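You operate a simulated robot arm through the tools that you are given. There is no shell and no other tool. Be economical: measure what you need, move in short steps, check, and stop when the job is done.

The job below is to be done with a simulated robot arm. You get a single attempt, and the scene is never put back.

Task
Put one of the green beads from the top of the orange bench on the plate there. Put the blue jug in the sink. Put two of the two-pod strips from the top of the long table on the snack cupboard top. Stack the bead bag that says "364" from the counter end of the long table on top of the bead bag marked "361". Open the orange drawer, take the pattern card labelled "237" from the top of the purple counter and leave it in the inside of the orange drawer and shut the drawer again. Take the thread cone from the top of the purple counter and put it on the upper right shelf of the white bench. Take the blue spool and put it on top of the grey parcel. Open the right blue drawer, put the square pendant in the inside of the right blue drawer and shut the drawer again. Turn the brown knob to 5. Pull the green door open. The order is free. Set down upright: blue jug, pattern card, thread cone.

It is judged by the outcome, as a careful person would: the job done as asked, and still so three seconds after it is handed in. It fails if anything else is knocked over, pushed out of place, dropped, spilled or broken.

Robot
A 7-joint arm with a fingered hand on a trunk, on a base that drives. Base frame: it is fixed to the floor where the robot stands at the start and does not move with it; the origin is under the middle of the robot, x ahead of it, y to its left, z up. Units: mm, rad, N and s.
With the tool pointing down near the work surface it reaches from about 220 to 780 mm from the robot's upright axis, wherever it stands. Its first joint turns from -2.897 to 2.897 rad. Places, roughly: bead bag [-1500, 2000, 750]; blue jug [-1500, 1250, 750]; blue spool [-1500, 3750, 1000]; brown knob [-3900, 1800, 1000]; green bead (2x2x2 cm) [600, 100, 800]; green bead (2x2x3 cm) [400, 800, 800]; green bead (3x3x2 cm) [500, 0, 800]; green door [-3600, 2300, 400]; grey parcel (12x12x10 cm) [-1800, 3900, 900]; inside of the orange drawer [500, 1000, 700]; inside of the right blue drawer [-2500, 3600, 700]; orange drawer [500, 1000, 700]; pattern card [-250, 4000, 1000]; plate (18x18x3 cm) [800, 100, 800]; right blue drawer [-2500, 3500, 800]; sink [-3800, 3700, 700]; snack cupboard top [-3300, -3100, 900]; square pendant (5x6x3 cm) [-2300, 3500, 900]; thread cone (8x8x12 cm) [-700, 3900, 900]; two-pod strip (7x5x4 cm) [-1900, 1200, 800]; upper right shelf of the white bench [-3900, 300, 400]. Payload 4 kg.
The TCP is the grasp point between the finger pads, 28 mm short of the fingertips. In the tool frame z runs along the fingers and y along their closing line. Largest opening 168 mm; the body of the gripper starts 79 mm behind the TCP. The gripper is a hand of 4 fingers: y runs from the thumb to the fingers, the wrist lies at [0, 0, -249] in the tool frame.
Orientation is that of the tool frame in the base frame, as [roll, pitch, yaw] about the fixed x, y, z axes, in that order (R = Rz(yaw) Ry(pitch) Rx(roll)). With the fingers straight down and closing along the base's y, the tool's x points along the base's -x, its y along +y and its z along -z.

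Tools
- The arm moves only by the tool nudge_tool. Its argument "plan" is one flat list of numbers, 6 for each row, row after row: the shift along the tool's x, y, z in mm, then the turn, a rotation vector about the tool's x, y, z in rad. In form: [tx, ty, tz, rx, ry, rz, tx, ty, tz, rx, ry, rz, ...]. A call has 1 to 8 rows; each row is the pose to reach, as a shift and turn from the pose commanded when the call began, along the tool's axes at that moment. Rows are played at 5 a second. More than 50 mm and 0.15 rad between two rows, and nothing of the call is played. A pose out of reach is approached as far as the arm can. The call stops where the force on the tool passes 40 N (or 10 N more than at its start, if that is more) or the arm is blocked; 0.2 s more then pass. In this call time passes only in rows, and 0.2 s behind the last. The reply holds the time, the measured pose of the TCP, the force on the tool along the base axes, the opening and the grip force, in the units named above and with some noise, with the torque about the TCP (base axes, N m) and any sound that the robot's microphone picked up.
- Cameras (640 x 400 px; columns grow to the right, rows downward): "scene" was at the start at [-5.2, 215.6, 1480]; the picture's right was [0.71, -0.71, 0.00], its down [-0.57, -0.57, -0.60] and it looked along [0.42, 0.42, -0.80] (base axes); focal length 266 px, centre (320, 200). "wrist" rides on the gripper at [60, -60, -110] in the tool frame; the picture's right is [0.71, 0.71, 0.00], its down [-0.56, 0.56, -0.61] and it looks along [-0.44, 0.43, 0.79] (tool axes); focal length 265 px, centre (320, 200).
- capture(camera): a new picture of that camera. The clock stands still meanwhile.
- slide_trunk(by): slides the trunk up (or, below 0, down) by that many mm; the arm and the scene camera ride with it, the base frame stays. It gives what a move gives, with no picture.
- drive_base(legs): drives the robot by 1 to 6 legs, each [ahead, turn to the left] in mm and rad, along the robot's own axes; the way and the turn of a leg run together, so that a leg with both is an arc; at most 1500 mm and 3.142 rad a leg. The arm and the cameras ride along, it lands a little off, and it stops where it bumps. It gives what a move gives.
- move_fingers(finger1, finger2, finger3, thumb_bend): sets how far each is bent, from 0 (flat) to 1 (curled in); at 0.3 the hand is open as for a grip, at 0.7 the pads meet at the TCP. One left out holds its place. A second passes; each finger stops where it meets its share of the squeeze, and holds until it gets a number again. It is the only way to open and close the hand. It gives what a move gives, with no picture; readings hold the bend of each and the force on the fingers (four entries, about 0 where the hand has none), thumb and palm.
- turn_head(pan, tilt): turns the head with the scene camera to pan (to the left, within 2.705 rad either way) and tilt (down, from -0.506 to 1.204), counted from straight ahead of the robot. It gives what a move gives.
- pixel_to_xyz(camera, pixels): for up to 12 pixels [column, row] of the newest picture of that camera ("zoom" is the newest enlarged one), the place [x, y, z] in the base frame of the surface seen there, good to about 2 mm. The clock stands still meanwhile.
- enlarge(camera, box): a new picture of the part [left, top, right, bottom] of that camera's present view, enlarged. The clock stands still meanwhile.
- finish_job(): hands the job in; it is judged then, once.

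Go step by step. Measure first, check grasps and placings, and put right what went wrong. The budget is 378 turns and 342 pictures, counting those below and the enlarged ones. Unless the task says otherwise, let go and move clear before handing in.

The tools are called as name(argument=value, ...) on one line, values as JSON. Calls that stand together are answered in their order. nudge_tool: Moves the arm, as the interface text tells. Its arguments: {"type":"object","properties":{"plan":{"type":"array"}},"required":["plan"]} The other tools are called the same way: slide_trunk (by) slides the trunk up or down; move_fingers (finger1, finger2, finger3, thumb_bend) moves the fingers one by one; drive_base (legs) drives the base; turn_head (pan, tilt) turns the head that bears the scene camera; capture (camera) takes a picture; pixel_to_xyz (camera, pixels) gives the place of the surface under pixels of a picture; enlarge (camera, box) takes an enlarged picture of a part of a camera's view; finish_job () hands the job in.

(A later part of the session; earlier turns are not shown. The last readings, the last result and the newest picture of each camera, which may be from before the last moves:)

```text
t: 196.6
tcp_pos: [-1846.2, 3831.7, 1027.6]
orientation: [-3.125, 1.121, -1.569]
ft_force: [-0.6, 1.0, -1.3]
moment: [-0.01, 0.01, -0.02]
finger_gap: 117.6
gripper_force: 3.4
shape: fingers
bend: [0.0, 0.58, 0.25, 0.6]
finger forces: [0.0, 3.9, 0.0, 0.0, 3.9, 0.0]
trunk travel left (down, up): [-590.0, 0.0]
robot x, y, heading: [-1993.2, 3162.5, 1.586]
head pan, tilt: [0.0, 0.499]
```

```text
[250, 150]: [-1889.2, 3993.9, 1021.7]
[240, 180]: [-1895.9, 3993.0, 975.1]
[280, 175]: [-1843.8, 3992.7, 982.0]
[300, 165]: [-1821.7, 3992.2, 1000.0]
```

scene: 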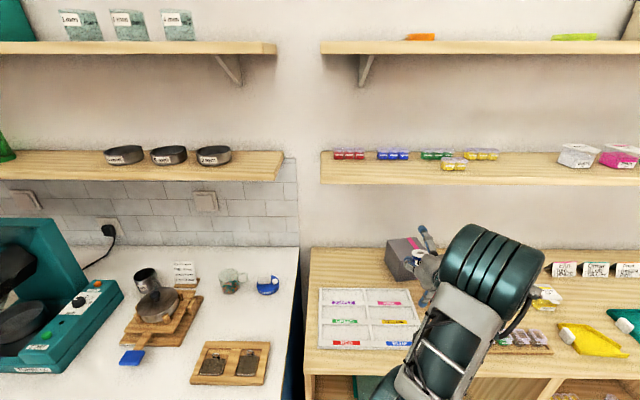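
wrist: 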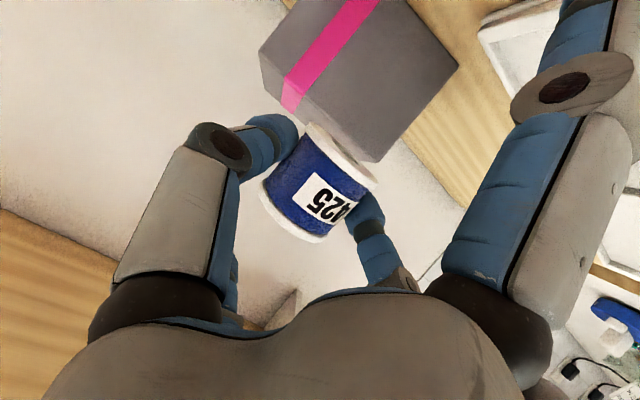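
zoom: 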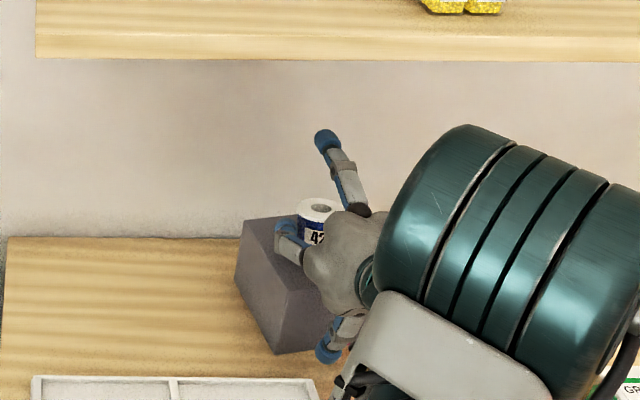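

nudge_tool(plan=[3.6, 0, 1.7, 0, 0, 0, 7.2, 0, 3.5, 0, 0, 0, 9, 0, 4.3, 0, 0, 0])

enlarge(camera="scene", box=[380, 225, 460, 285])

```text
t: 197.4
tcp_pos: [-1848.0, 3830.4, 1017.5]
orientation: [-3.126, 1.121, -1.569]
ft_force: [-0.3, -0.1, -1.0]
moment: [-0.01, 0.01, -0.01]
finger_gap: 117.5
gripper_force: 4.1
shape: fingers
bend: [0.0, 0.58, 0.25, 0.6]
finger forces: [0.0, 4.0, 0.0, 0.0, 3.9, 0.0]
trunk travel left (down, up): [-590.0, 0.0]
robot x, y, heading: [-1990.6, 3163.7, 1.591]
head pan, tilt: [0.0, 0.499]
```

```text
6.67 times, centred on (420, 255) of scene
```

zoom: 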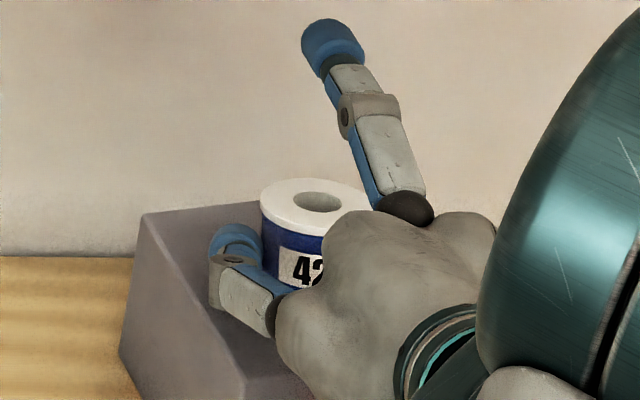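

Not touching yet; the spool looks nearly upright. Keep lowering in small steps.

nudge_tool(plan=[2.7, 0, 1.3, 0, 0, 0, 5.4, 0, 2.6, 0, 0, 0])

nudge_tool(plan=[1.8, 0, 0.9, 0, 0, 0])

pixel_to_xyz(camera="zoom", pixels=[[275, 190], [300, 182], [355, 192], [270, 205]])

```text
t: 198.0
tcp_pos: [-1847.1, 3828.9, 1011.4]
orientation: [-3.125, 1.122, -1.568]
ft_force: [0.9, -0.9, 1.3]
moment: [0.06, 0.04, 0.0]
finger_gap: 117.6
gripper_force: 3.9
shape: fingers
bend: [0.0, 0.58, 0.25, 0.6]
finger forces: [0.0, 3.9, 0.0, 0.0, 4.1, 0.0]
trunk travel left (down, up): [-590.0, 0.0]
robot x, y, heading: [-1988.9, 3163.3, 1.587]
head pan, tilt: [0.0, 0.499]
```

```text
t: 198.4
tcp_pos: [-1848.0, 3827.8, 1010.1]
orientation: [-3.126, 1.121, -1.57]
ft_force: [0.9, -1.2, 3.2]
moment: [0.06, 0.07, -0.06]
finger_gap: 117.7
gripper_force: 4.1
shape: fingers
bend: [0.0, 0.58, 0.25, 0.6]
finger forces: [0.0, 3.9, 0.1, 0.0, 4.5, 0.0]
trunk travel left (down, up): [-590.0, 0.0]
robot x, y, heading: [-1992.3, 3161.7, 1.583]
head pan, tilt: [0.0, 0.499]
```

```text
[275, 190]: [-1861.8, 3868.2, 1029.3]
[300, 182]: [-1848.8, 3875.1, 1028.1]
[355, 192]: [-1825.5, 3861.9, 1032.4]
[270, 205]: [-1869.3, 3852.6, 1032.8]
```

Contact (≈3 N). Release gently.

move_fingers(finger2=0.54, thumb_bend=0.54)

enlarge(camera="scene", box=[380, 225, 460, 285])

```text
t: 199.4
tcp_pos: [-1846.9, 3829.4, 1011.1]
orientation: [-3.127, 1.12, -1.568]
ft_force: [0.4, -0.7, -0.8]
moment: [-0.01, -0.01, 0.01]
finger_gap: 121.0
gripper_force: 0.1
shape: fingers
bend: [0.0, 0.54, 0.25, 0.54]
finger forces: [0.0, 0.1, 0.0, 0.1, 0.0, 0.0]
trunk travel left (down, up): [-590.0, 0.0]
robot x, y, heading: [-1990.1, 3164.2, 1.592]
head pan, tilt: [0.0, 0.499]
```

```text
6.67 times, centred on (420, 255) of scene
```

zoom: 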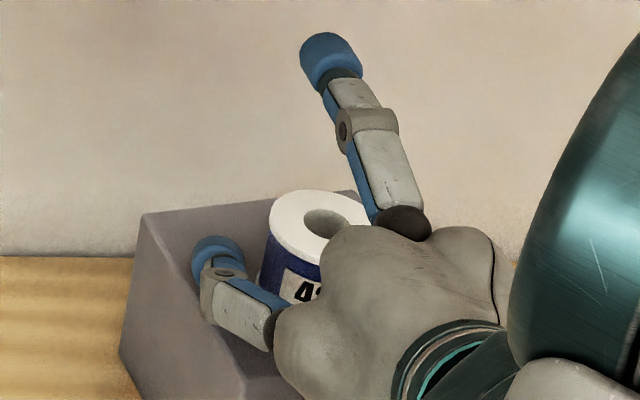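

move_fingers(finger2=0.4, thumb_bend=0.4)

enlarge(camera="scene", box=[380, 225, 460, 285])

capture(camera="wrist")

pixel_to_xyz(camera="zoom", pixels=[[280, 215], [310, 195], [350, 200], [275, 250], [330, 215]])

```text
t: 200.4
tcp_pos: [-1845.8, 3829.4, 1010.1]
orientation: [-3.127, 1.121, -1.57]
ft_force: [0.0, -0.7, -0.1]
moment: [-0.03, 0.0, 0.01]
finger_gap: 133.0
gripper_force: 0.1
shape: fingers
bend: [0.0, 0.4, 0.25, 0.4]
finger forces: [0.0, 0.0, 0.0, 0.1, 0.0, 0.0]
trunk travel left (down, up): [-590.0, 0.0]
robot x, y, heading: [-1993.1, 3162.1, 1.587]
head pan, tilt: [0.0, 0.499]
```

```text
6.67 times, centred on (420, 255) of scene
```

zoom: 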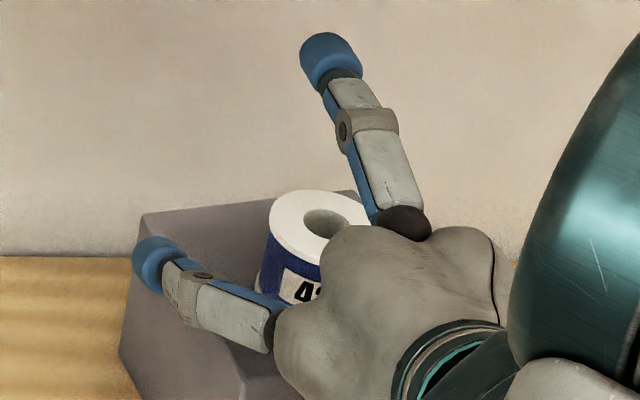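

```text
251 pictures are left
```

wrist: 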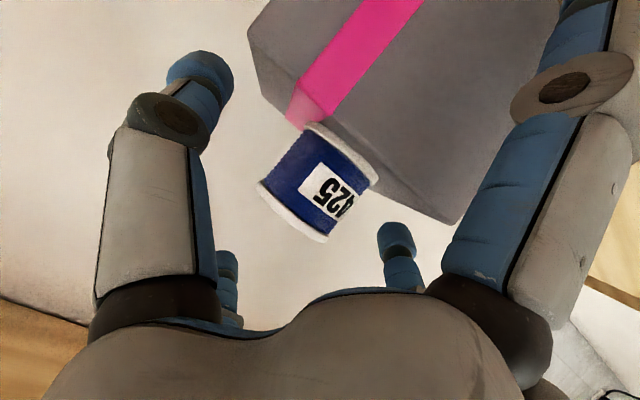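

```text
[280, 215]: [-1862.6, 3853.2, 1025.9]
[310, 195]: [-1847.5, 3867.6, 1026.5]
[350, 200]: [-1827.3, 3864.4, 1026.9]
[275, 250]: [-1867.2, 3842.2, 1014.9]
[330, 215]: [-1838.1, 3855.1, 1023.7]
```

The spool's top is level at z≈1026: it stands upright on the parcel. Retreat by driving back.

drive_base(legs=[[-350, 0]])

capture(camera="scene")

```text
t: 202.7
tcp_pos: [-1842.0, 3482.1, 1010.0]
orientation: [-3.126, 1.12, -1.568]
ft_force: [0.3, 0.6, -0.3]
moment: [0.01, -0.01, -0.01]
finger_gap: 132.9
gripper_force: 0.1
shape: fingers
bend: [0.0, 0.4, 0.25, 0.4]
finger forces: [0.1, 0.0, 0.1, 0.0, 0.0, 0.0]
trunk travel left (down, up): [-590.0, 0.0]
robot x, y, heading: [-1988.5, 2814.8, 1.588]
head pan, tilt: [0.0, 0.499]
```

```text
250 pictures are left
```

scene: 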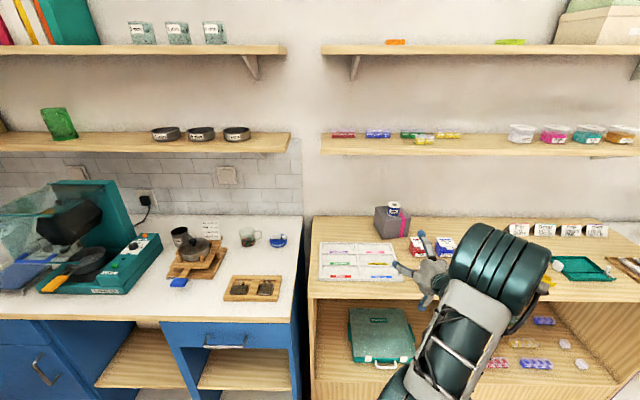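

Spool is upright on the parcel. Next the pendant and the right blue drawer (handle near (205,345)); enlarge.

enlarge(camera="scene", box=[140, 220, 320, 360])

pixel_to_xyz(camera="zoom", pixels=[[340, 200], [385, 200], [330, 225], [300, 200], [375, 225], [140, 185], [140, 260], [160, 318], [105, 315], [205, 312], [240, 290], [170, 290]])

```text
2.86 times, centred on (230, 290) of scene
```

zoom: 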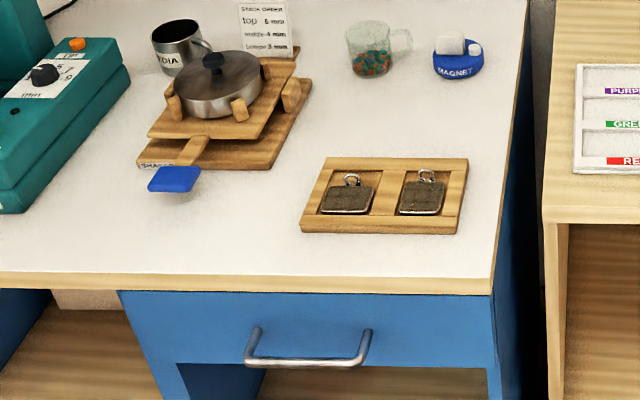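

```text
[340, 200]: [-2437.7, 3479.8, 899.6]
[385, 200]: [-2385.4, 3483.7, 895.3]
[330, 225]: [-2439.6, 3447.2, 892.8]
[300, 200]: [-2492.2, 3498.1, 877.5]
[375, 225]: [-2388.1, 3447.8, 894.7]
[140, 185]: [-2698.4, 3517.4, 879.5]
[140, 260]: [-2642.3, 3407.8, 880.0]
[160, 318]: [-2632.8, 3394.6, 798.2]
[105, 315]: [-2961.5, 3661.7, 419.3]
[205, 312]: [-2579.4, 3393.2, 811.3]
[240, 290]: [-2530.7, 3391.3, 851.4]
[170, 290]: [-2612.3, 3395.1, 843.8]
```

pixel_to_xyz(camera="zoom", pixels=[[255, 335], [250, 362], [305, 363], [350, 363], [365, 335], [300, 340], [400, 340], [490, 330], [180, 340], [130, 300], [300, 305]])

enlarge(camera="scene", box=[220, 270, 290, 310])

```text
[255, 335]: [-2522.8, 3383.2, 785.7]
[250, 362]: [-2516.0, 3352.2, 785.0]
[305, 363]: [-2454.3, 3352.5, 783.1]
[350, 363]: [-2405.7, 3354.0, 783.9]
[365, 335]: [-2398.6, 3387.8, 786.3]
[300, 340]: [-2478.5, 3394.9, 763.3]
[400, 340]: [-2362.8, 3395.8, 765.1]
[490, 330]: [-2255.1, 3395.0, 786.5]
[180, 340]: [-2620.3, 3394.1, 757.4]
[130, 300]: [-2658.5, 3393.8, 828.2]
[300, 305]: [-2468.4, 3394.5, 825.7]
```

```text
9.14 times, centred on (255, 290) of scene
```

zoom: 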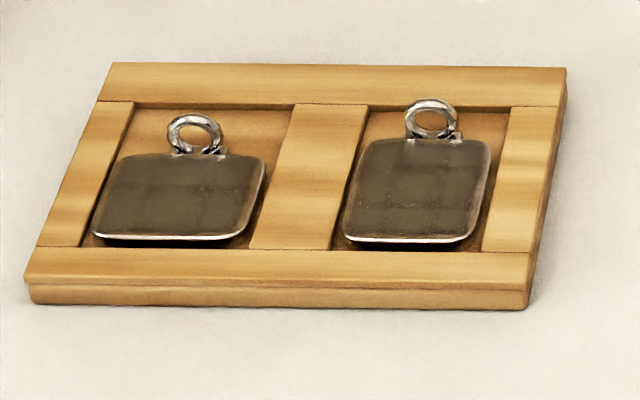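

Drawer handle bar at y≈3353, z≈784, x −2520…−2400; face y=3394. Back off, shift base to x≈-2606.

drive_base(legs=[[-250, 0], [0, 1.555], [618, 0], [0, -1.571]])

move_fingers(finger1=0.45, finger2=1.0, finger3=0.45, thumb_bend=1.0)

slide_trunk(by=-200)

nudge_tool(plan=[10, 0, 0, 0, -0.15, 0, 20, 0, 0, 0, -0.3, 0, 30, 0, 0, 0, -0.45, 0])

capture(camera="scene")

```text
t: 215.0
tcp_pos: [-2409.3, 3249.8, 1010.8]
orientation: [-3.127, 1.121, -1.626]
ft_force: [0.8, 0.6, 1.0]
moment: [-0.04, 0.01, -0.03]
finger_gap: 133.0
gripper_force: 0.0
shape: fingers
bend: [0.0, 0.4, 0.25, 0.4]
finger forces: [0.1, 0.0, 0.0, 0.1, 0.1, 0.0]
trunk travel left (down, up): [-590.0, 0.0]
robot x, y, heading: [-2590.5, 2592.4, 1.529]
head pan, tilt: [0.0, 0.499]
```

```text
t: 216.0
tcp_pos: [-2409.2, 3250.4, 1009.5]
orientation: [-3.125, 1.121, -1.628]
ft_force: [0.1, 0.4, -0.2]
moment: [0.0, 0.02, -0.01]
finger_gap: 61.2
gripper_force: 0.1
shape: fingers
bend: [0.45, 0.8, 0.45, 0.97]
finger forces: [0.0, 0.1, 0.0, 0.0, 0.1, 0.0]
trunk travel left (down, up): [-590.0, 0.0]
robot x, y, heading: [-2591.6, 2596.3, 1.528]
head pan, tilt: [0.0, 0.499]
```

```text
t: 218.2
tcp_pos: [-2409.0, 3249.0, 810.3]
orientation: [-3.127, 1.121, -1.627]
ft_force: [0.0, 0.0, -0.4]
moment: [-0.01, -0.01, 0.01]
finger_gap: 62.8
gripper_force: 0.2
shape: fingers
bend: [0.45, 0.81, 0.45, 0.99]
finger forces: [0.0, 0.0, 0.1, 0.1, 0.0, 0.1]
trunk travel left (down, up): [-390.0, 200.0]
robot x, y, heading: [-2594.8, 2592.1, 1.529]
head pan, tilt: [0.0, 0.499]
```

```text
t: 219.0
tcp_pos: [-2412.5, 3236.7, 784.5]
orientation: [-1.345, 1.565, 0.16]
ft_force: [-0.5, 0.0, 0.3]
moment: [0.0, 0.01, -0.02]
finger_gap: 62.9
gripper_force: 0.1
shape: fingers
bend: [0.45, 0.81, 0.45, 0.99]
finger forces: [0.1, 0.0, 0.0, 0.0, 0.1, 0.0]
trunk travel left (down, up): [-390.0, 200.0]
robot x, y, heading: [-2590.2, 2590.7, 1.525]
head pan, tilt: [0.0, 0.499]
```

```text
247 pictures are left
```

scene: 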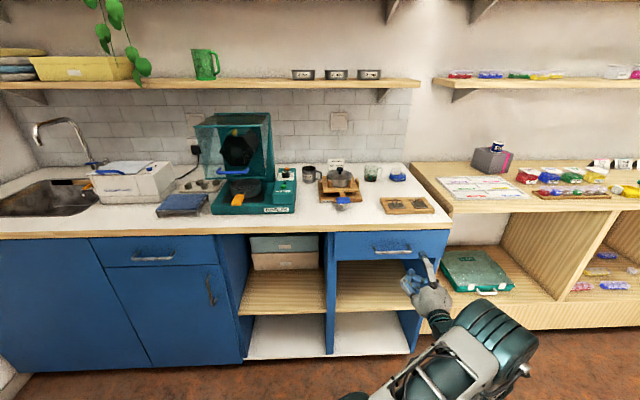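

Height fine (784). Turn +0.045 to square up, then advance to the bar.

drive_base(legs=[[0, 0.045]])

nudge_tool(plan=[0, 10, 30, 0, 0, 0, 0, 17, 60, 0, 0, 0, 1, 17, 80, 0, 0, 0])

enlarge(camera="scene", box=[330, 210, 490, 330])

```text
t: 219.8
tcp_pos: [-2440.5, 3243.7, 784.6]
orientation: [-1.59, 1.564, -0.043]
ft_force: [-0.2, 0.2, -0.6]
moment: [-0.01, 0.0, 0.0]
finger_gap: 62.9
gripper_force: 0.0
shape: fingers
bend: [0.45, 0.81, 0.45, 0.99]
finger forces: [0.1, 0.1, 0.0, 0.0, 0.1, 0.0]
trunk travel left (down, up): [-390.0, 200.0]
robot x, y, heading: [-2594.6, 2589.8, 1.576]
head pan, tilt: [0.0, 0.499]
```

```text
t: 220.6
tcp_pos: [-2454.8, 3323.2, 783.4]
orientation: [-1.594, 1.565, -0.046]
ft_force: [0.1, -0.2, -0.4]
moment: [0.01, -0.03, 0.04]
finger_gap: 63.4
gripper_force: 0.0
shape: fingers
bend: [0.45, 0.82, 0.45, 0.99]
finger forces: [0.0, 0.0, 0.0, 0.1, 0.0, 0.0]
trunk travel left (down, up): [-390.0, 200.0]
robot x, y, heading: [-2591.2, 2591.0, 1.574]
head pan, tilt: [0.0, 0.499]
```

```text
3.33 times, centred on (410, 270) of scene
```

zoom: 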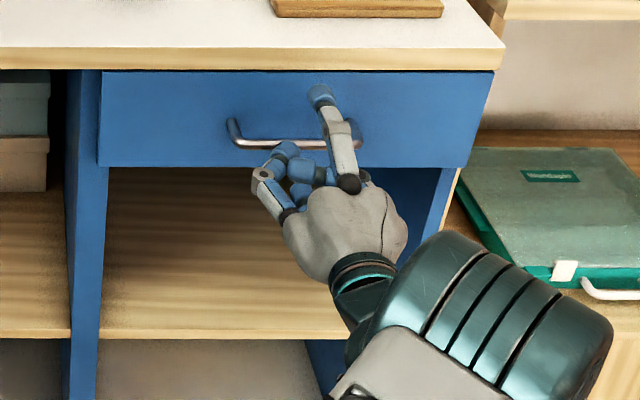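

nudge_tool(plan=[0, 6, 8, 0, 0, 0, 0, 6, 15, 0, 0, 0])

move_fingers(finger1=0.75, finger3=0.75)

enlarge(camera="scene", box=[330, 210, 490, 330])

```text
t: 221.2
tcp_pos: [-2459.2, 3338.0, 782.7]
orientation: [-1.594, 1.562, -0.047]
ft_force: [4.6, -10.0, 0.7]
moment: [0.0, -0.01, 0.12]
finger_gap: 70.3
gripper_force: 0.1
shape: fingers
bend: [0.45, 0.95, 0.45, 1.0]
finger forces: [0.1, 0.1, 0.0, 0.0, 0.0, 0.0]
trunk travel left (down, up): [-390.0, 200.0]
robot x, y, heading: [-2592.7, 2593.1, 1.573]
head pan, tilt: [0.0, 0.499]
```

```text
t: 222.2
tcp_pos: [-2460.6, 3338.2, 782.6]
orientation: [-1.586, 1.563, -0.039]
ft_force: [3.6, -1.3, -0.7]
moment: [-0.06, 0.03, 0.09]
finger_gap: 40.4
gripper_force: 5.9
shape: fingers
bend: [0.67, 0.96, 0.72, 1.0]
finger forces: [7.4, 0.0, 5.7, 0.0, 0.0, 0.0]
trunk travel left (down, up): [-390.0, 200.0]
robot x, y, heading: [-2593.0, 2596.6, 1.576]
head pan, tilt: [0.0, 0.499]
```

```text
3.33 times, centred on (410, 270) of scene
```

zoom: 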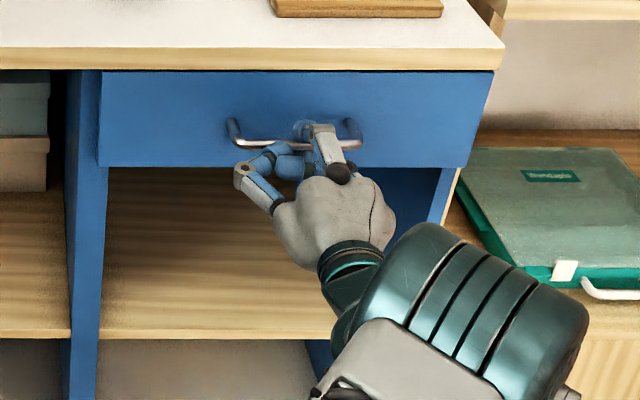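

Gripped as before. Pull by backing 230 mm.

drive_base(legs=[[-230, 0]])

move_fingers(finger1=0.4, finger3=0.4)

drive_base(legs=[[-120, 0]])

capture(camera="scene")

```text
t: 223.9
tcp_pos: [-2461.7, 3108.0, 782.3]
orientation: [-1.608, 1.564, -0.057]
ft_force: [0.1, 0.1, 0.0]
moment: [0.0, 0.0, -0.01]
finger_gap: 34.1
gripper_force: 0.1
shape: fingers
bend: [0.72, 0.92, 0.74, 1.0]
finger forces: [0.0, 0.0, 0.0, 0.0, 0.0, 0.0]
trunk travel left (down, up): [-390.0, 200.0]
robot x, y, heading: [-2590.6, 2361.9, 1.58]
head pan, tilt: [0.0, 0.499]
```

```text
t: 224.9
tcp_pos: [-2461.1, 3109.1, 782.4]
orientation: [-1.593, 1.563, -0.04]
ft_force: [0.1, 0.2, -0.2]
moment: [-0.01, 0.0, -0.02]
finger_gap: 75.5
gripper_force: 0.0
shape: fingers
bend: [0.4, 0.92, 0.4, 1.0]
finger forces: [0.1, 0.1, 0.1, 0.1, 0.0, 0.0]
trunk travel left (down, up): [-390.0, 200.0]
robot x, y, heading: [-2590.9, 2360.5, 1.579]
head pan, tilt: [0.0, 0.499]
```

```text
t: 226.2
tcp_pos: [-2459.3, 2986.4, 782.0]
orientation: [-1.605, 1.564, -0.054]
ft_force: [0.7, -0.7, -1.0]
moment: [-0.02, 0.02, 0.0]
finger_gap: 75.6
gripper_force: 0.1
shape: fingers
bend: [0.4, 0.92, 0.4, 1.0]
finger forces: [0.0, 0.0, 0.0, 0.0, 0.1, 0.1]
trunk travel left (down, up): [-390.0, 200.0]
robot x, y, heading: [-2586.9, 2241.5, 1.576]
head pan, tilt: [0.0, 0.499]
```

```text
244 pictures are left
```

scene: 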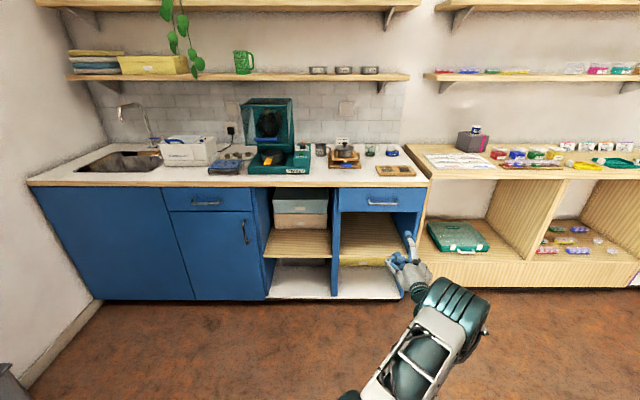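

The hand slipped off. Check whether the drawer moved at all.

enlarge(camera="scene", box=[320, 170, 440, 250])

pixel_to_xyz(camera="zoom", pixels=[[200, 130], [280, 180], [340, 180], [400, 180], [450, 130], [340, 140]])

```text
5.00 times, centred on (380, 210) of scene
```

zoom: 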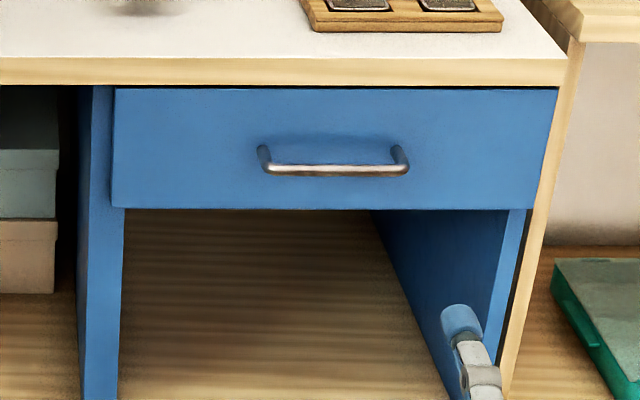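

```text
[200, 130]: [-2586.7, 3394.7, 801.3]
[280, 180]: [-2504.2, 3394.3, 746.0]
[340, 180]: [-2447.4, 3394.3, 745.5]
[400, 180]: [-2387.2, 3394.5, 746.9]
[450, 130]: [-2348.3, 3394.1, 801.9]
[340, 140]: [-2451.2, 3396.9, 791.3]
```

It slipped off without moving the drawer. I'll retry with the bar deeper in the hand: thumb and f2 open outside the handle posts, f1/f3 hooking fully behind the bar. Measure the bar height again.

pixel_to_xyz(camera="zoom", pixels=[[335, 165], [335, 168], [335, 172], [335, 175], [262, 165], [406, 165]])

move_fingers(finger1=0.55, finger2=0.3, finger3=0.55, thumb_bend=0.3)

drive_base(legs=[[325, 0]])

enlarge(camera="scene", box=[330, 210, 490, 330])

capture(camera="wrist")

```text
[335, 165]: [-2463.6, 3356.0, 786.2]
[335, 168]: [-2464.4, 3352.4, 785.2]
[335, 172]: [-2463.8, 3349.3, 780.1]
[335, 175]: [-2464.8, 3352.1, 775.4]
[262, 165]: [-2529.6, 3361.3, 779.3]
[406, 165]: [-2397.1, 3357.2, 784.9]
```

```text
t: 227.2
tcp_pos: [-2460.1, 2987.7, 781.3]
orientation: [-1.588, 1.564, -0.037]
ft_force: [-0.4, -0.3, 0.0]
moment: [0.02, 0.01, -0.01]
finger_gap: 87.0
gripper_force: 0.1
shape: fingers
bend: [0.55, 0.3, 0.55, 0.3]
finger forces: [0.0, 0.0, 0.1, 0.0, 0.0, 0.0]
trunk travel left (down, up): [-390.0, 200.0]
robot x, y, heading: [-2587.0, 2238.1, 1.577]
head pan, tilt: [0.0, 0.499]
```

```text
t: 229.3
tcp_pos: [-2466.1, 3309.8, 782.6]
orientation: [-1.575, 1.564, -0.022]
ft_force: [-0.8, -0.7, 0.3]
moment: [-0.04, -0.03, -0.01]
finger_gap: 86.9
gripper_force: 0.1
shape: fingers
bend: [0.55, 0.3, 0.55, 0.3]
finger forces: [0.0, 0.0, 0.0, 0.1, 0.0, 0.0]
trunk travel left (down, up): [-390.0, 200.0]
robot x, y, heading: [-2592.7, 2557.8, 1.577]
head pan, tilt: [0.0, 0.499]
```

```text
3.33 times, centred on (410, 270) of scene
```

zoom: 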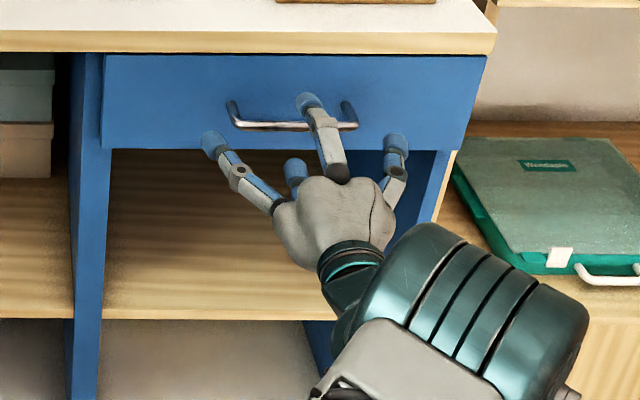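

```text
241 pictures are left
```

wrist: 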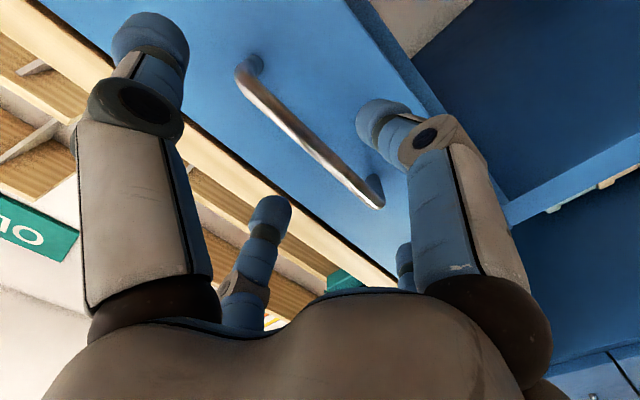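

nudge_tool(plan=[1, 0, 15, 0, 0, 0, 1, 0, 30, 0, 0, 0, 1, 0, 41, 0, 0, 0])

move_fingers(finger1=0.9, finger3=0.9)

capture(camera="wrist")

```text
t: 230.1
tcp_pos: [-2464.9, 3350.5, 781.8]
orientation: [-1.643, 1.565, -0.089]
ft_force: [0.6, 0.2, 0.0]
moment: [0.01, 0.03, -0.01]
finger_gap: 86.8
gripper_force: 0.0
shape: fingers
bend: [0.55, 0.3, 0.55, 0.3]
finger forces: [0.1, 0.1, 0.0, 0.0, 0.0, 0.0]
trunk travel left (down, up): [-390.0, 200.0]
robot x, y, heading: [-2595.3, 2564.1, 1.583]
head pan, tilt: [0.0, 0.499]
```

```text
t: 231.1
tcp_pos: [-2465.2, 3350.7, 781.8]
orientation: [-1.67, 1.564, -0.114]
ft_force: [0.3, 6.1, -1.1]
moment: [-0.02, 0.03, -0.01]
finger_gap: 78.6
gripper_force: 9.4
shape: fingers
bend: [0.73, 0.3, 0.74, 0.3]
finger forces: [9.3, 0.0, 8.5, 0.0, 0.1, 0.0]
trunk travel left (down, up): [-390.0, 200.0]
robot x, y, heading: [-2593.1, 2559.6, 1.582]
head pan, tilt: [0.0, 0.499]
```

```text
240 pictures are left
```

wrist: 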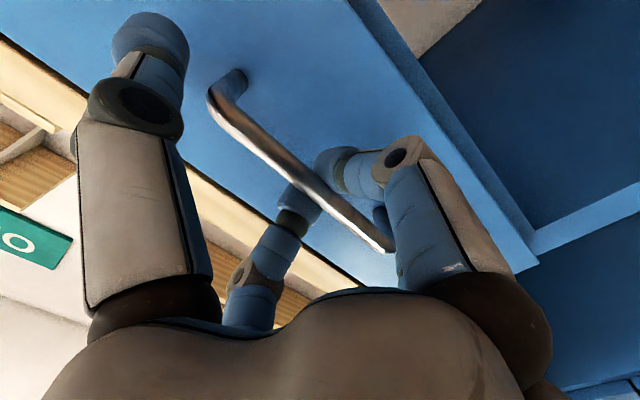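

Both fingers now wrap behind the bar (9 N each). Pull.

nudge_tool(plan=[0, 0, -10, 0, 0, 0, 0, 0, -20, 0, 0, 0, 0, 0, -35, 0, 0, 0, 0, 0, -50, 0, 0, 0])

enlarge(camera="scene", box=[330, 210, 490, 330])

```text
t: 232.1
tcp_pos: [-2463.9, 3298.8, 782.5]
orientation: [-1.495, 1.563, 0.058]
ft_force: [0.4, 0.2, 0.2]
moment: [0.05, 0.0, 0.0]
finger_gap: 78.4
gripper_force: 0.0
shape: fingers
bend: [0.73, 0.3, 0.75, 0.3]
finger forces: [0.0, 0.0, 0.0, 0.0, 0.1, 0.0]
trunk travel left (down, up): [-390.0, 200.0]
robot x, y, heading: [-2594.0, 2560.6, 1.58]
head pan, tilt: [0.0, 0.499]
```

```text
3.33 times, centred on (410, 270) of scene
```

zoom: 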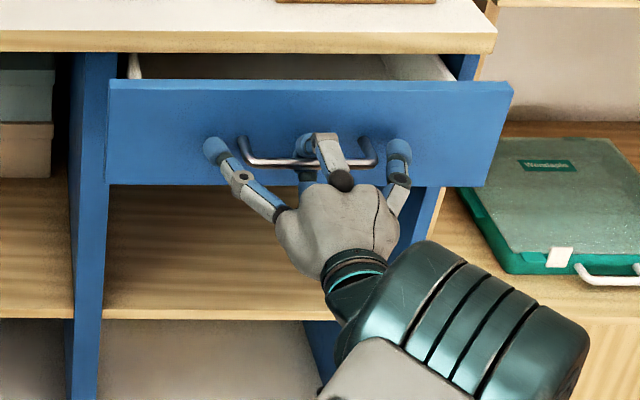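

The drawer is moving. Continue pulling with the base.

drive_base(legs=[[-190, 0]])

capture(camera="scene")

```text
t: 233.7
tcp_pos: [-2463.0, 3112.6, 782.3]
orientation: [-1.613, 1.563, -0.058]
ft_force: [-1.0, 0.3, -0.1]
moment: [0.01, -0.01, -0.01]
finger_gap: 78.5
gripper_force: 0.1
shape: fingers
bend: [0.73, 0.3, 0.75, 0.3]
finger forces: [0.1, 0.0, 0.1, 0.0, 0.1, 0.0]
trunk travel left (down, up): [-390.0, 200.0]
robot x, y, heading: [-2586.7, 2372.1, 1.578]
head pan, tilt: [0.0, 0.499]
```

```text
238 pictures are left
```

scene: 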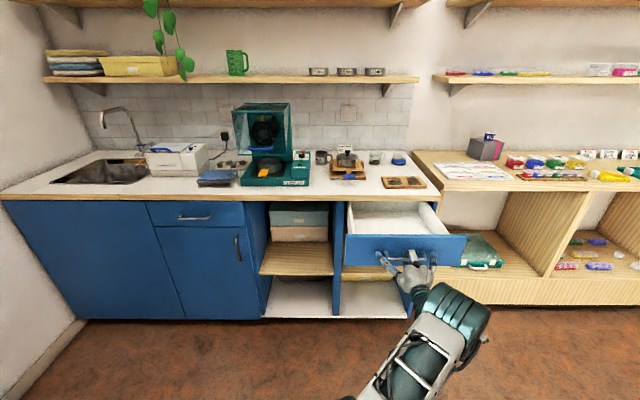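

Drawer open ~235 mm. Release, back off, fold the hand down and raise.

move_fingers(finger1=0.4, finger3=0.4)

drive_base(legs=[[-100, 0]])

nudge_tool(plan=[-18, 0, 0, 0, 0.147, 0, -36, 0, 0, 0, 0.294, 0, -54, 0, 0, 0, 0.441, 0, -72, 0, 0, 0, 0.588, 0, -90, 0, 0, 0, 0.735, 0, -108, 0, 0, 0, 0.882, 0, -126, 0, 0, 0, 1.029, 0, -144, 0, 0, 0, 1.176, 0])

nudge_tool(plan=[0, 0, 0, 0, 0.13, 0, 0, 0, 0, 0, 0.26, 0, 0, 0, 0, 0, 0.395, 0])

slide_trunk(by=130)

```text
t: 234.7
tcp_pos: [-2462.0, 3114.3, 781.5]
orientation: [-1.591, 1.564, -0.039]
ft_force: [-0.5, 0.3, 0.2]
moment: [0.01, -0.01, 0.02]
finger_gap: 103.1
gripper_force: 0.0
shape: fingers
bend: [0.4, 0.3, 0.4, 0.3]
finger forces: [0.0, 0.0, 0.0, 0.0, 0.1, 0.0]
trunk travel left (down, up): [-390.0, 200.0]
robot x, y, heading: [-2588.8, 2372.2, 1.581]
head pan, tilt: [0.0, 0.499]
```

```text
t: 235.8
tcp_pos: [-2462.6, 3016.1, 781.7]
orientation: [-1.6, 1.564, -0.05]
ft_force: [0.2, 0.4, 0.0]
moment: [-0.01, 0.01, 0.0]
finger_gap: 103.1
gripper_force: 0.1
shape: fingers
bend: [0.4, 0.3, 0.4, 0.3]
finger forces: [0.0, 0.1, 0.1, 0.0, 0.0, 0.1]
trunk travel left (down, up): [-390.0, 200.0]
robot x, y, heading: [-2592.7, 2275.7, 1.581]
head pan, tilt: [0.0, 0.499]
```

```text
t: 237.6
tcp_pos: [-2462.5, 3015.4, 927.4]
orientation: [-3.136, 0.394, -1.589]
ft_force: [0.0, 0.0, 0.4]
moment: [0.02, -0.01, -0.03]
finger_gap: 103.5
gripper_force: 0.0
shape: fingers
bend: [0.4, 0.3, 0.4, 0.3]
finger forces: [0.0, 0.0, 0.0, 0.0, 0.0, 0.0]
trunk travel left (down, up): [-390.0, 200.0]
robot x, y, heading: [-2590.4, 2273.3, 1.579]
head pan, tilt: [0.0, 0.499]
```

```text
t: 238.4
tcp_pos: [-2474.1, 2965.3, 928.0]
orientation: [-3.132, 0.013, -1.59]
ft_force: [-0.5, -0.7, -0.4]
moment: [0.08, 0.01, 0.0]
finger_gap: 103.6
gripper_force: 0.1
shape: fingers
bend: [0.4, 0.3, 0.4, 0.3]
finger forces: [0.1, 0.0, 0.0, 0.0, 0.0, 0.1]
out of reach, approached as far as the arm can: row 2, 3
trunk travel left (down, up): [-390.0, 200.0]
robot x, y, heading: [-2594.6, 2277.3, 1.577]
head pan, tilt: [0.0, 0.499]
```

```text
t: 240.0
tcp_pos: [-2473.2, 2968.9, 1056.4]
orientation: [-3.133, 0.011, -1.589]
ft_force: [0.6, 0.0, 0.2]
moment: [0.04, 0.02, 0.03]
finger_gap: 103.5
gripper_force: 0.0
shape: fingers
bend: [0.4, 0.3, 0.4, 0.3]
finger forces: [0.0, 0.0, 0.0, 0.0, 0.0, 0.0]
trunk travel left (down, up): [-520.0, 70.0]
robot x, y, heading: [-2589.9, 2277.2, 1.584]
head pan, tilt: [0.0, 0.499]
```

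Drive forward to bring the hand above the pendant tray and look.

drive_base(legs=[[450, 0]])

nudge_tool(plan=[0, -30, 20, 0, 0, 0, 0, -62, 40, 0, 0, 0])

capture(camera="wrist")

turn_head(pan=0.0, tilt=0.75)

capture(camera="scene")

```text
t: 242.7
tcp_pos: [-2486.0, 3420.8, 1056.4]
orientation: [-3.133, 0.012, -1.582]
ft_force: [0.3, 0.4, 0.5]
moment: [0.0, 0.02, 0.0]
finger_gap: 103.6
gripper_force: 0.1
shape: fingers
bend: [0.4, 0.3, 0.4, 0.3]
finger forces: [0.1, 0.0, 0.0, 0.1, 0.1, 0.1]
trunk travel left (down, up): [-520.0, 70.0]
robot x, y, heading: [-2597.7, 2726.1, 1.594]
head pan, tilt: [0.0, 0.499]
```

```text
t: 243.3
tcp_pos: [-2421.6, 3422.2, 1017.3]
orientation: [-3.133, 0.013, -1.584]
ft_force: [0.5, 0.4, 0.0]
moment: [-0.01, 0.02, 0.03]
finger_gap: 103.4
gripper_force: 0.0
shape: fingers
bend: [0.4, 0.3, 0.4, 0.3]
finger forces: [0.0, 0.0, 0.1, 0.0, 0.0, 0.0]
trunk travel left (down, up): [-520.0, 70.0]
robot x, y, heading: [-2599.7, 2728.1, 1.589]
head pan, tilt: [0.0, 0.499]
```

```text
237 pictures are left
```

wrist: 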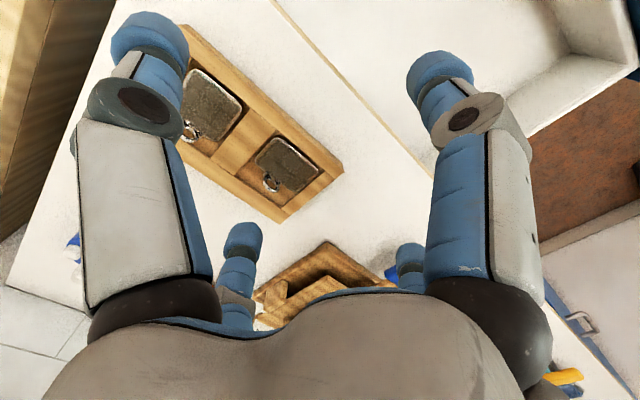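

```text
t: 244.1
tcp_pos: [-2422.8, 3421.4, 1017.5]
orientation: [-3.131, 0.013, -1.583]
ft_force: [0.5, -0.2, 0.3]
moment: [0.0, 0.0, 0.03]
finger_gap: 103.4
gripper_force: 0.0
shape: fingers
bend: [0.4, 0.3, 0.4, 0.3]
finger forces: [0.0, 0.0, 0.0, 0.0, 0.0, 0.0]
trunk travel left (down, up): [-520.0, 70.0]
robot x, y, heading: [-2598.6, 2727.0, 1.583]
head pan, tilt: [0.0, 0.75]
```

```text
236 pictures are left
```

scene: 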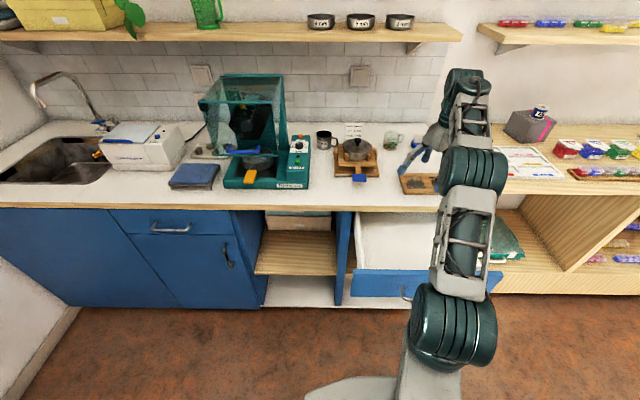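

enlarge(camera="wrist", box=[170, 50, 350, 220])

pixel_to_xyz(camera="wrist", pixels=[[279, 138], [318, 170], [300, 190], [262, 160], [197, 73], [240, 104], [215, 138], [180, 120], [270, 180], [190, 130], [240, 190], [340, 172]])

```text
2.35 times, centred on (260, 135) of wrist
```

zoom: 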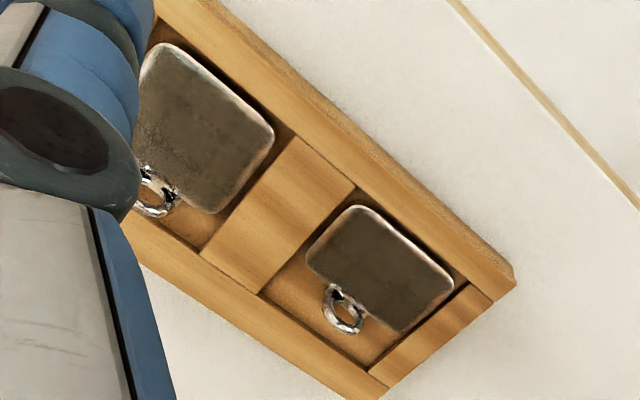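

```text
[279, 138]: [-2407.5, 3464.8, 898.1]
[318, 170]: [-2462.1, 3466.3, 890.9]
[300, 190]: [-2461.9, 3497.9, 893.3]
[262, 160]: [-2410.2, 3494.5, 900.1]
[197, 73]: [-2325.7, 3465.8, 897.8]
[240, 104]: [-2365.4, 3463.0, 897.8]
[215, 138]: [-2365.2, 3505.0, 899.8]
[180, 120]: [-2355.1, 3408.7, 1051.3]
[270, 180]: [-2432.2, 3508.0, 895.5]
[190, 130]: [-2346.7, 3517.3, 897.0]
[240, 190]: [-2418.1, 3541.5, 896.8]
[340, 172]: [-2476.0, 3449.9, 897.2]
```

The square one is the right-hand pendant: body ≈ x −2366…−2325, y 3464…3505 with its ring behind. Move the hand above it for a closer view.

move_fingers(finger1=0.3, finger2=0.3, finger3=0.3, thumb_bend=0.3)

nudge_tool(plan=[-20, -38, 20, 0, 0, 0, -45, -76, 40, 0, 0, 0, -63, -76, 60, 0, 0, 0])

capture(camera="wrist")

```text
t: 245.1
tcp_pos: [-2423.2, 3422.9, 1018.0]
orientation: [-3.134, 0.011, -1.582]
ft_force: [-0.6, -0.4, -0.1]
moment: [0.01, 0.01, 0.01]
finger_gap: 116.8
gripper_force: 0.1
shape: fingers
bend: [0.3, 0.3, 0.3, 0.3]
finger forces: [0.0, 0.0, 0.0, 0.0, 0.0, 0.0]
trunk travel left (down, up): [-520.0, 70.0]
robot x, y, heading: [-2599.5, 2726.6, 1.59]
head pan, tilt: [0.0, 0.75]
```

```text
t: 245.9
tcp_pos: [-2375.5, 3448.2, 955.0]
orientation: [-3.132, 0.014, -1.585]
ft_force: [1.5, -0.1, 0.2]
moment: [0.03, 0.0, 0.0]
finger_gap: 117.0
gripper_force: 0.0
shape: fingers
bend: [0.3, 0.3, 0.3, 0.3]
finger forces: [0.0, 0.1, 0.0, 0.0, 0.0, 0.0]
out of reach, approached as far as the arm can: row 1, 2, 3
trunk travel left (down, up): [-520.0, 70.0]
robot x, y, heading: [-2597.7, 2732.1, 1.589]
head pan, tilt: [0.0, 0.75]
```

```text
234 pictures are left
```

wrist: 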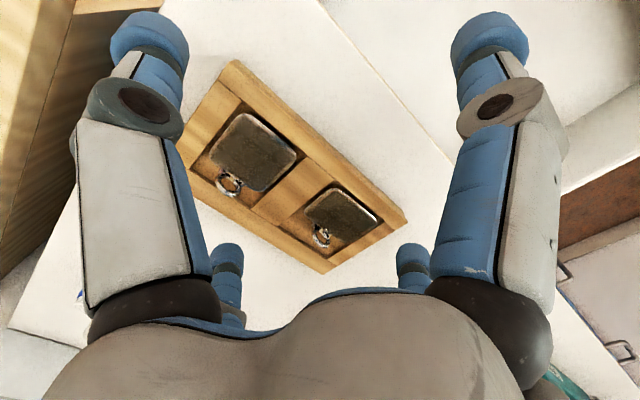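

At the reach limit; raise a little and drive 70 mm ahead.

nudge_tool(plan=[0, 0, -20, 0, 0, 0])

drive_base(legs=[[70, 0]])

nudge_tool(plan=[18, -15, 10, 0, 0, 0, 33, -30, 20, 0, 0, 0])

enlarge(camera="wrist", box=[220, 110, 400, 250])

```text
t: 246.3
tcp_pos: [-2380.3, 3443.7, 976.2]
orientation: [-3.133, 0.013, -1.583]
ft_force: [-0.5, -1.0, 0.3]
moment: [0.01, -0.05, 0.0]
finger_gap: 117.1
gripper_force: 0.1
shape: fingers
bend: [0.3, 0.3, 0.3, 0.3]
finger forces: [0.0, 0.0, 0.0, 0.0, 0.1, 0.0]
out of reach, approached as far as the arm can: row 1
trunk travel left (down, up): [-520.0, 70.0]
robot x, y, heading: [-2598.0, 2732.0, 1.587]
head pan, tilt: [0.0, 0.75]
```

```text
t: 247.3
tcp_pos: [-2380.3, 3514.8, 976.3]
orientation: [-3.134, 0.012, -1.583]
ft_force: [-0.2, 1.2, -0.6]
moment: [0.03, -0.02, 0.01]
finger_gap: 117.2
gripper_force: 0.1
shape: fingers
bend: [0.3, 0.3, 0.3, 0.3]
finger forces: [0.0, 0.0, 0.1, 0.1, 0.0, 0.0]
trunk travel left (down, up): [-520.0, 70.0]
robot x, y, heading: [-2599.3, 2797.6, 1.59]
head pan, tilt: [0.0, 0.75]
```

```text
t: 247.9
tcp_pos: [-2352.6, 3481.3, 956.5]
orientation: [-3.134, 0.012, -1.582]
ft_force: [-1.3, 0.3, 1.2]
moment: [-0.04, -0.04, 0.0]
finger_gap: 117.1
gripper_force: 0.0
shape: fingers
bend: [0.3, 0.3, 0.3, 0.3]
finger forces: [0.0, 0.0, 0.0, 0.0, 0.1, 0.0]
trunk travel left (down, up): [-520.0, 70.0]
robot x, y, heading: [-2596.2, 2798.1, 1.584]
head pan, tilt: [0.0, 0.75]
```

```text
2.86 times, centred on (310, 180) of wrist
```

zoom: 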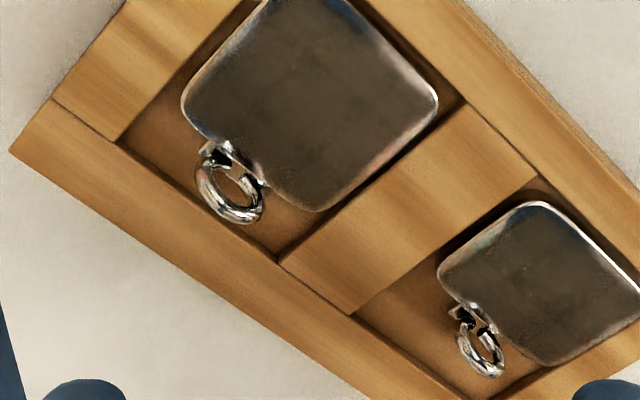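

pixel_to_xyz(camera="zoom", pixels=[[235, 215], [215, 185], [200, 170], [310, 100], [190, 110], [420, 110], [320, 200], [300, 230], [170, 150], [400, 180], [100, 90], [260, 190]])

```text
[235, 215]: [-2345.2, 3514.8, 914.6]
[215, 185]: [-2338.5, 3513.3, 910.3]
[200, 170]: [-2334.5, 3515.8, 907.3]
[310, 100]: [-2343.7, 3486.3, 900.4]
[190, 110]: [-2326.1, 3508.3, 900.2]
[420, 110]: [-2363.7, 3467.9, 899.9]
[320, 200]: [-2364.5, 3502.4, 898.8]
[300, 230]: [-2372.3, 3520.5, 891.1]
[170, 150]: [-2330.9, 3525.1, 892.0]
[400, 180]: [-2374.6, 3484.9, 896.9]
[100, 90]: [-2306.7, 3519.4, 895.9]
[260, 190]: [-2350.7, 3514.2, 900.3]
```

The ring stands upright (top z≈915) at (-2343, 3514). I'll pinch it front/back with f1 and f3, thumb and f2 kept flat.

move_fingers(finger1=0.5, finger2=0.05, finger3=0.5, thumb_bend=0.1)

nudge_tool(plan=[-16, -5, 0, 0, 0, 0, -33, -10, 0, 0, 0, 0, -33, -10, 8, 0, 0, 0, -33, -10, 13, 0, 0, 0])

capture(camera="wrist")

```text
t: 248.9
tcp_pos: [-2352.0, 3482.1, 956.1]
orientation: [-3.133, 0.011, -1.583]
ft_force: [-0.7, 0.6, 0.3]
moment: [-0.03, -0.03, 0.04]
finger_gap: 116.2
gripper_force: 0.0
shape: fingers
bend: [0.5, 0.05, 0.5, 0.1]
finger forces: [0.0, 0.0, 0.0, 0.0, 0.1, 0.0]
trunk travel left (down, up): [-520.0, 70.0]
robot x, y, heading: [-2598.4, 2799.5, 1.59]
head pan, tilt: [0.0, 0.75]
```

```text
t: 249.9
tcp_pos: [-2342.4, 3512.3, 942.6]
orientation: [-3.133, 0.012, -1.583]
ft_force: [-0.8, 0.8, -1.1]
moment: [-0.02, 0.0, -0.01]
finger_gap: 116.4
gripper_force: 0.1
shape: fingers
bend: [0.5, 0.05, 0.5, 0.1]
finger forces: [0.0, 0.1, 0.0, 0.1, 0.0, 0.0]
out of reach, approached as far as the arm can: row 2, 3
trunk travel left (down, up): [-520.0, 70.0]
robot x, y, heading: [-2596.3, 2797.3, 1.588]
head pan, tilt: [0.0, 0.75]
```

```text
232 pictures are left
```

wrist: 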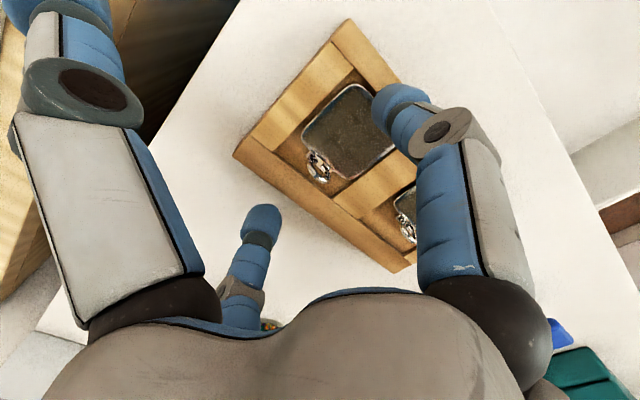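

Aligned. Close f1 and f3 on the ring.

move_fingers(finger1=0.72, finger3=0.72)

enlarge(camera="wrist", box=[220, 80, 420, 220])

```text
t: 250.9
tcp_pos: [-2342.3, 3512.0, 941.9]
orientation: [-3.134, 0.011, -1.582]
ft_force: [0.2, -0.7, -1.2]
moment: [-0.01, 0.02, 0.03]
finger_gap: 104.5
gripper_force: 0.1
shape: fingers
bend: [0.71, 0.05, 0.71, 0.1]
finger forces: [0.0, 0.0, 0.0, 0.0, 0.0, 0.0]
trunk travel left (down, up): [-520.0, 70.0]
robot x, y, heading: [-2599.9, 2799.9, 1.587]
head pan, tilt: [0.0, 0.75]
```

```text
2.86 times, centred on (320, 150) of wrist
```

zoom: 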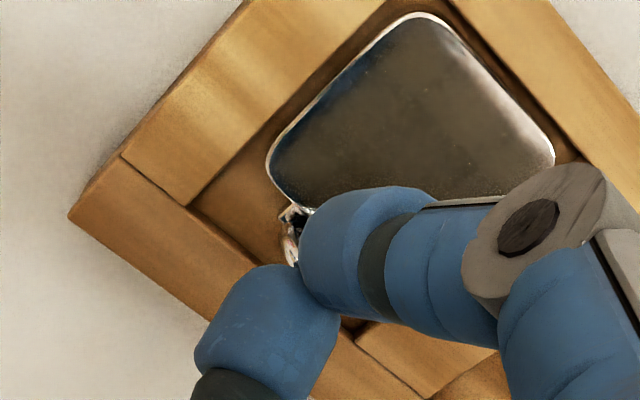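

The tips closed just above the ring. Reopen slightly (f1 0.62, f3 0.54), lower 9 mm, close again.

move_fingers(finger1=0.62, finger3=0.54)

nudge_tool(plan=[-3, 0, 4, 0, 0, 0, -4, 0, 9, 0, 0, 0])

enlarge(camera="wrist", box=[220, 80, 420, 220])

```text
t: 251.9
tcp_pos: [-2343.2, 3511.5, 943.1]
orientation: [-3.133, 0.012, -1.581]
ft_force: [-0.3, -1.0, 0.2]
moment: [-0.01, 0.02, 0.01]
finger_gap: 107.9
gripper_force: 0.0
shape: fingers
bend: [0.62, 0.05, 0.54, 0.1]
finger forces: [0.0, 0.0, 0.0, 0.0, 0.0, 0.1]
trunk travel left (down, up): [-520.0, 70.0]
robot x, y, heading: [-2597.8, 2797.6, 1.588]
head pan, tilt: [0.0, 0.75]
```

```text
t: 252.5
tcp_pos: [-2344.8, 3509.9, 934.3]
orientation: [-3.132, 0.011, -1.583]
ft_force: [-0.3, 0.3, 1.7]
moment: [-0.02, 0.03, -0.02]
finger_gap: 107.7
gripper_force: 0.5
shape: fingers
bend: [0.62, 0.05, 0.54, 0.1]
finger forces: [1.9, 0.0, 0.0, 0.0, 0.0, 0.0]
out of reach, approached as far as the arm can: row 1, 2
trunk travel left (down, up): [-520.0, 70.0]
robot x, y, heading: [-2596.8, 2797.5, 1.586]
head pan, tilt: [0.0, 0.75]
```

```text
2.86 times, centred on (320, 150) of wrist
```

zoom: 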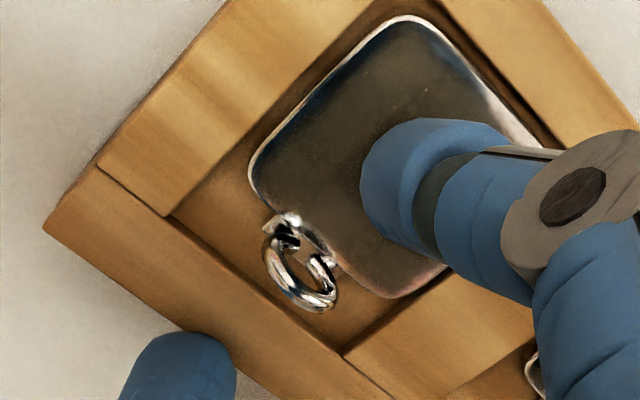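

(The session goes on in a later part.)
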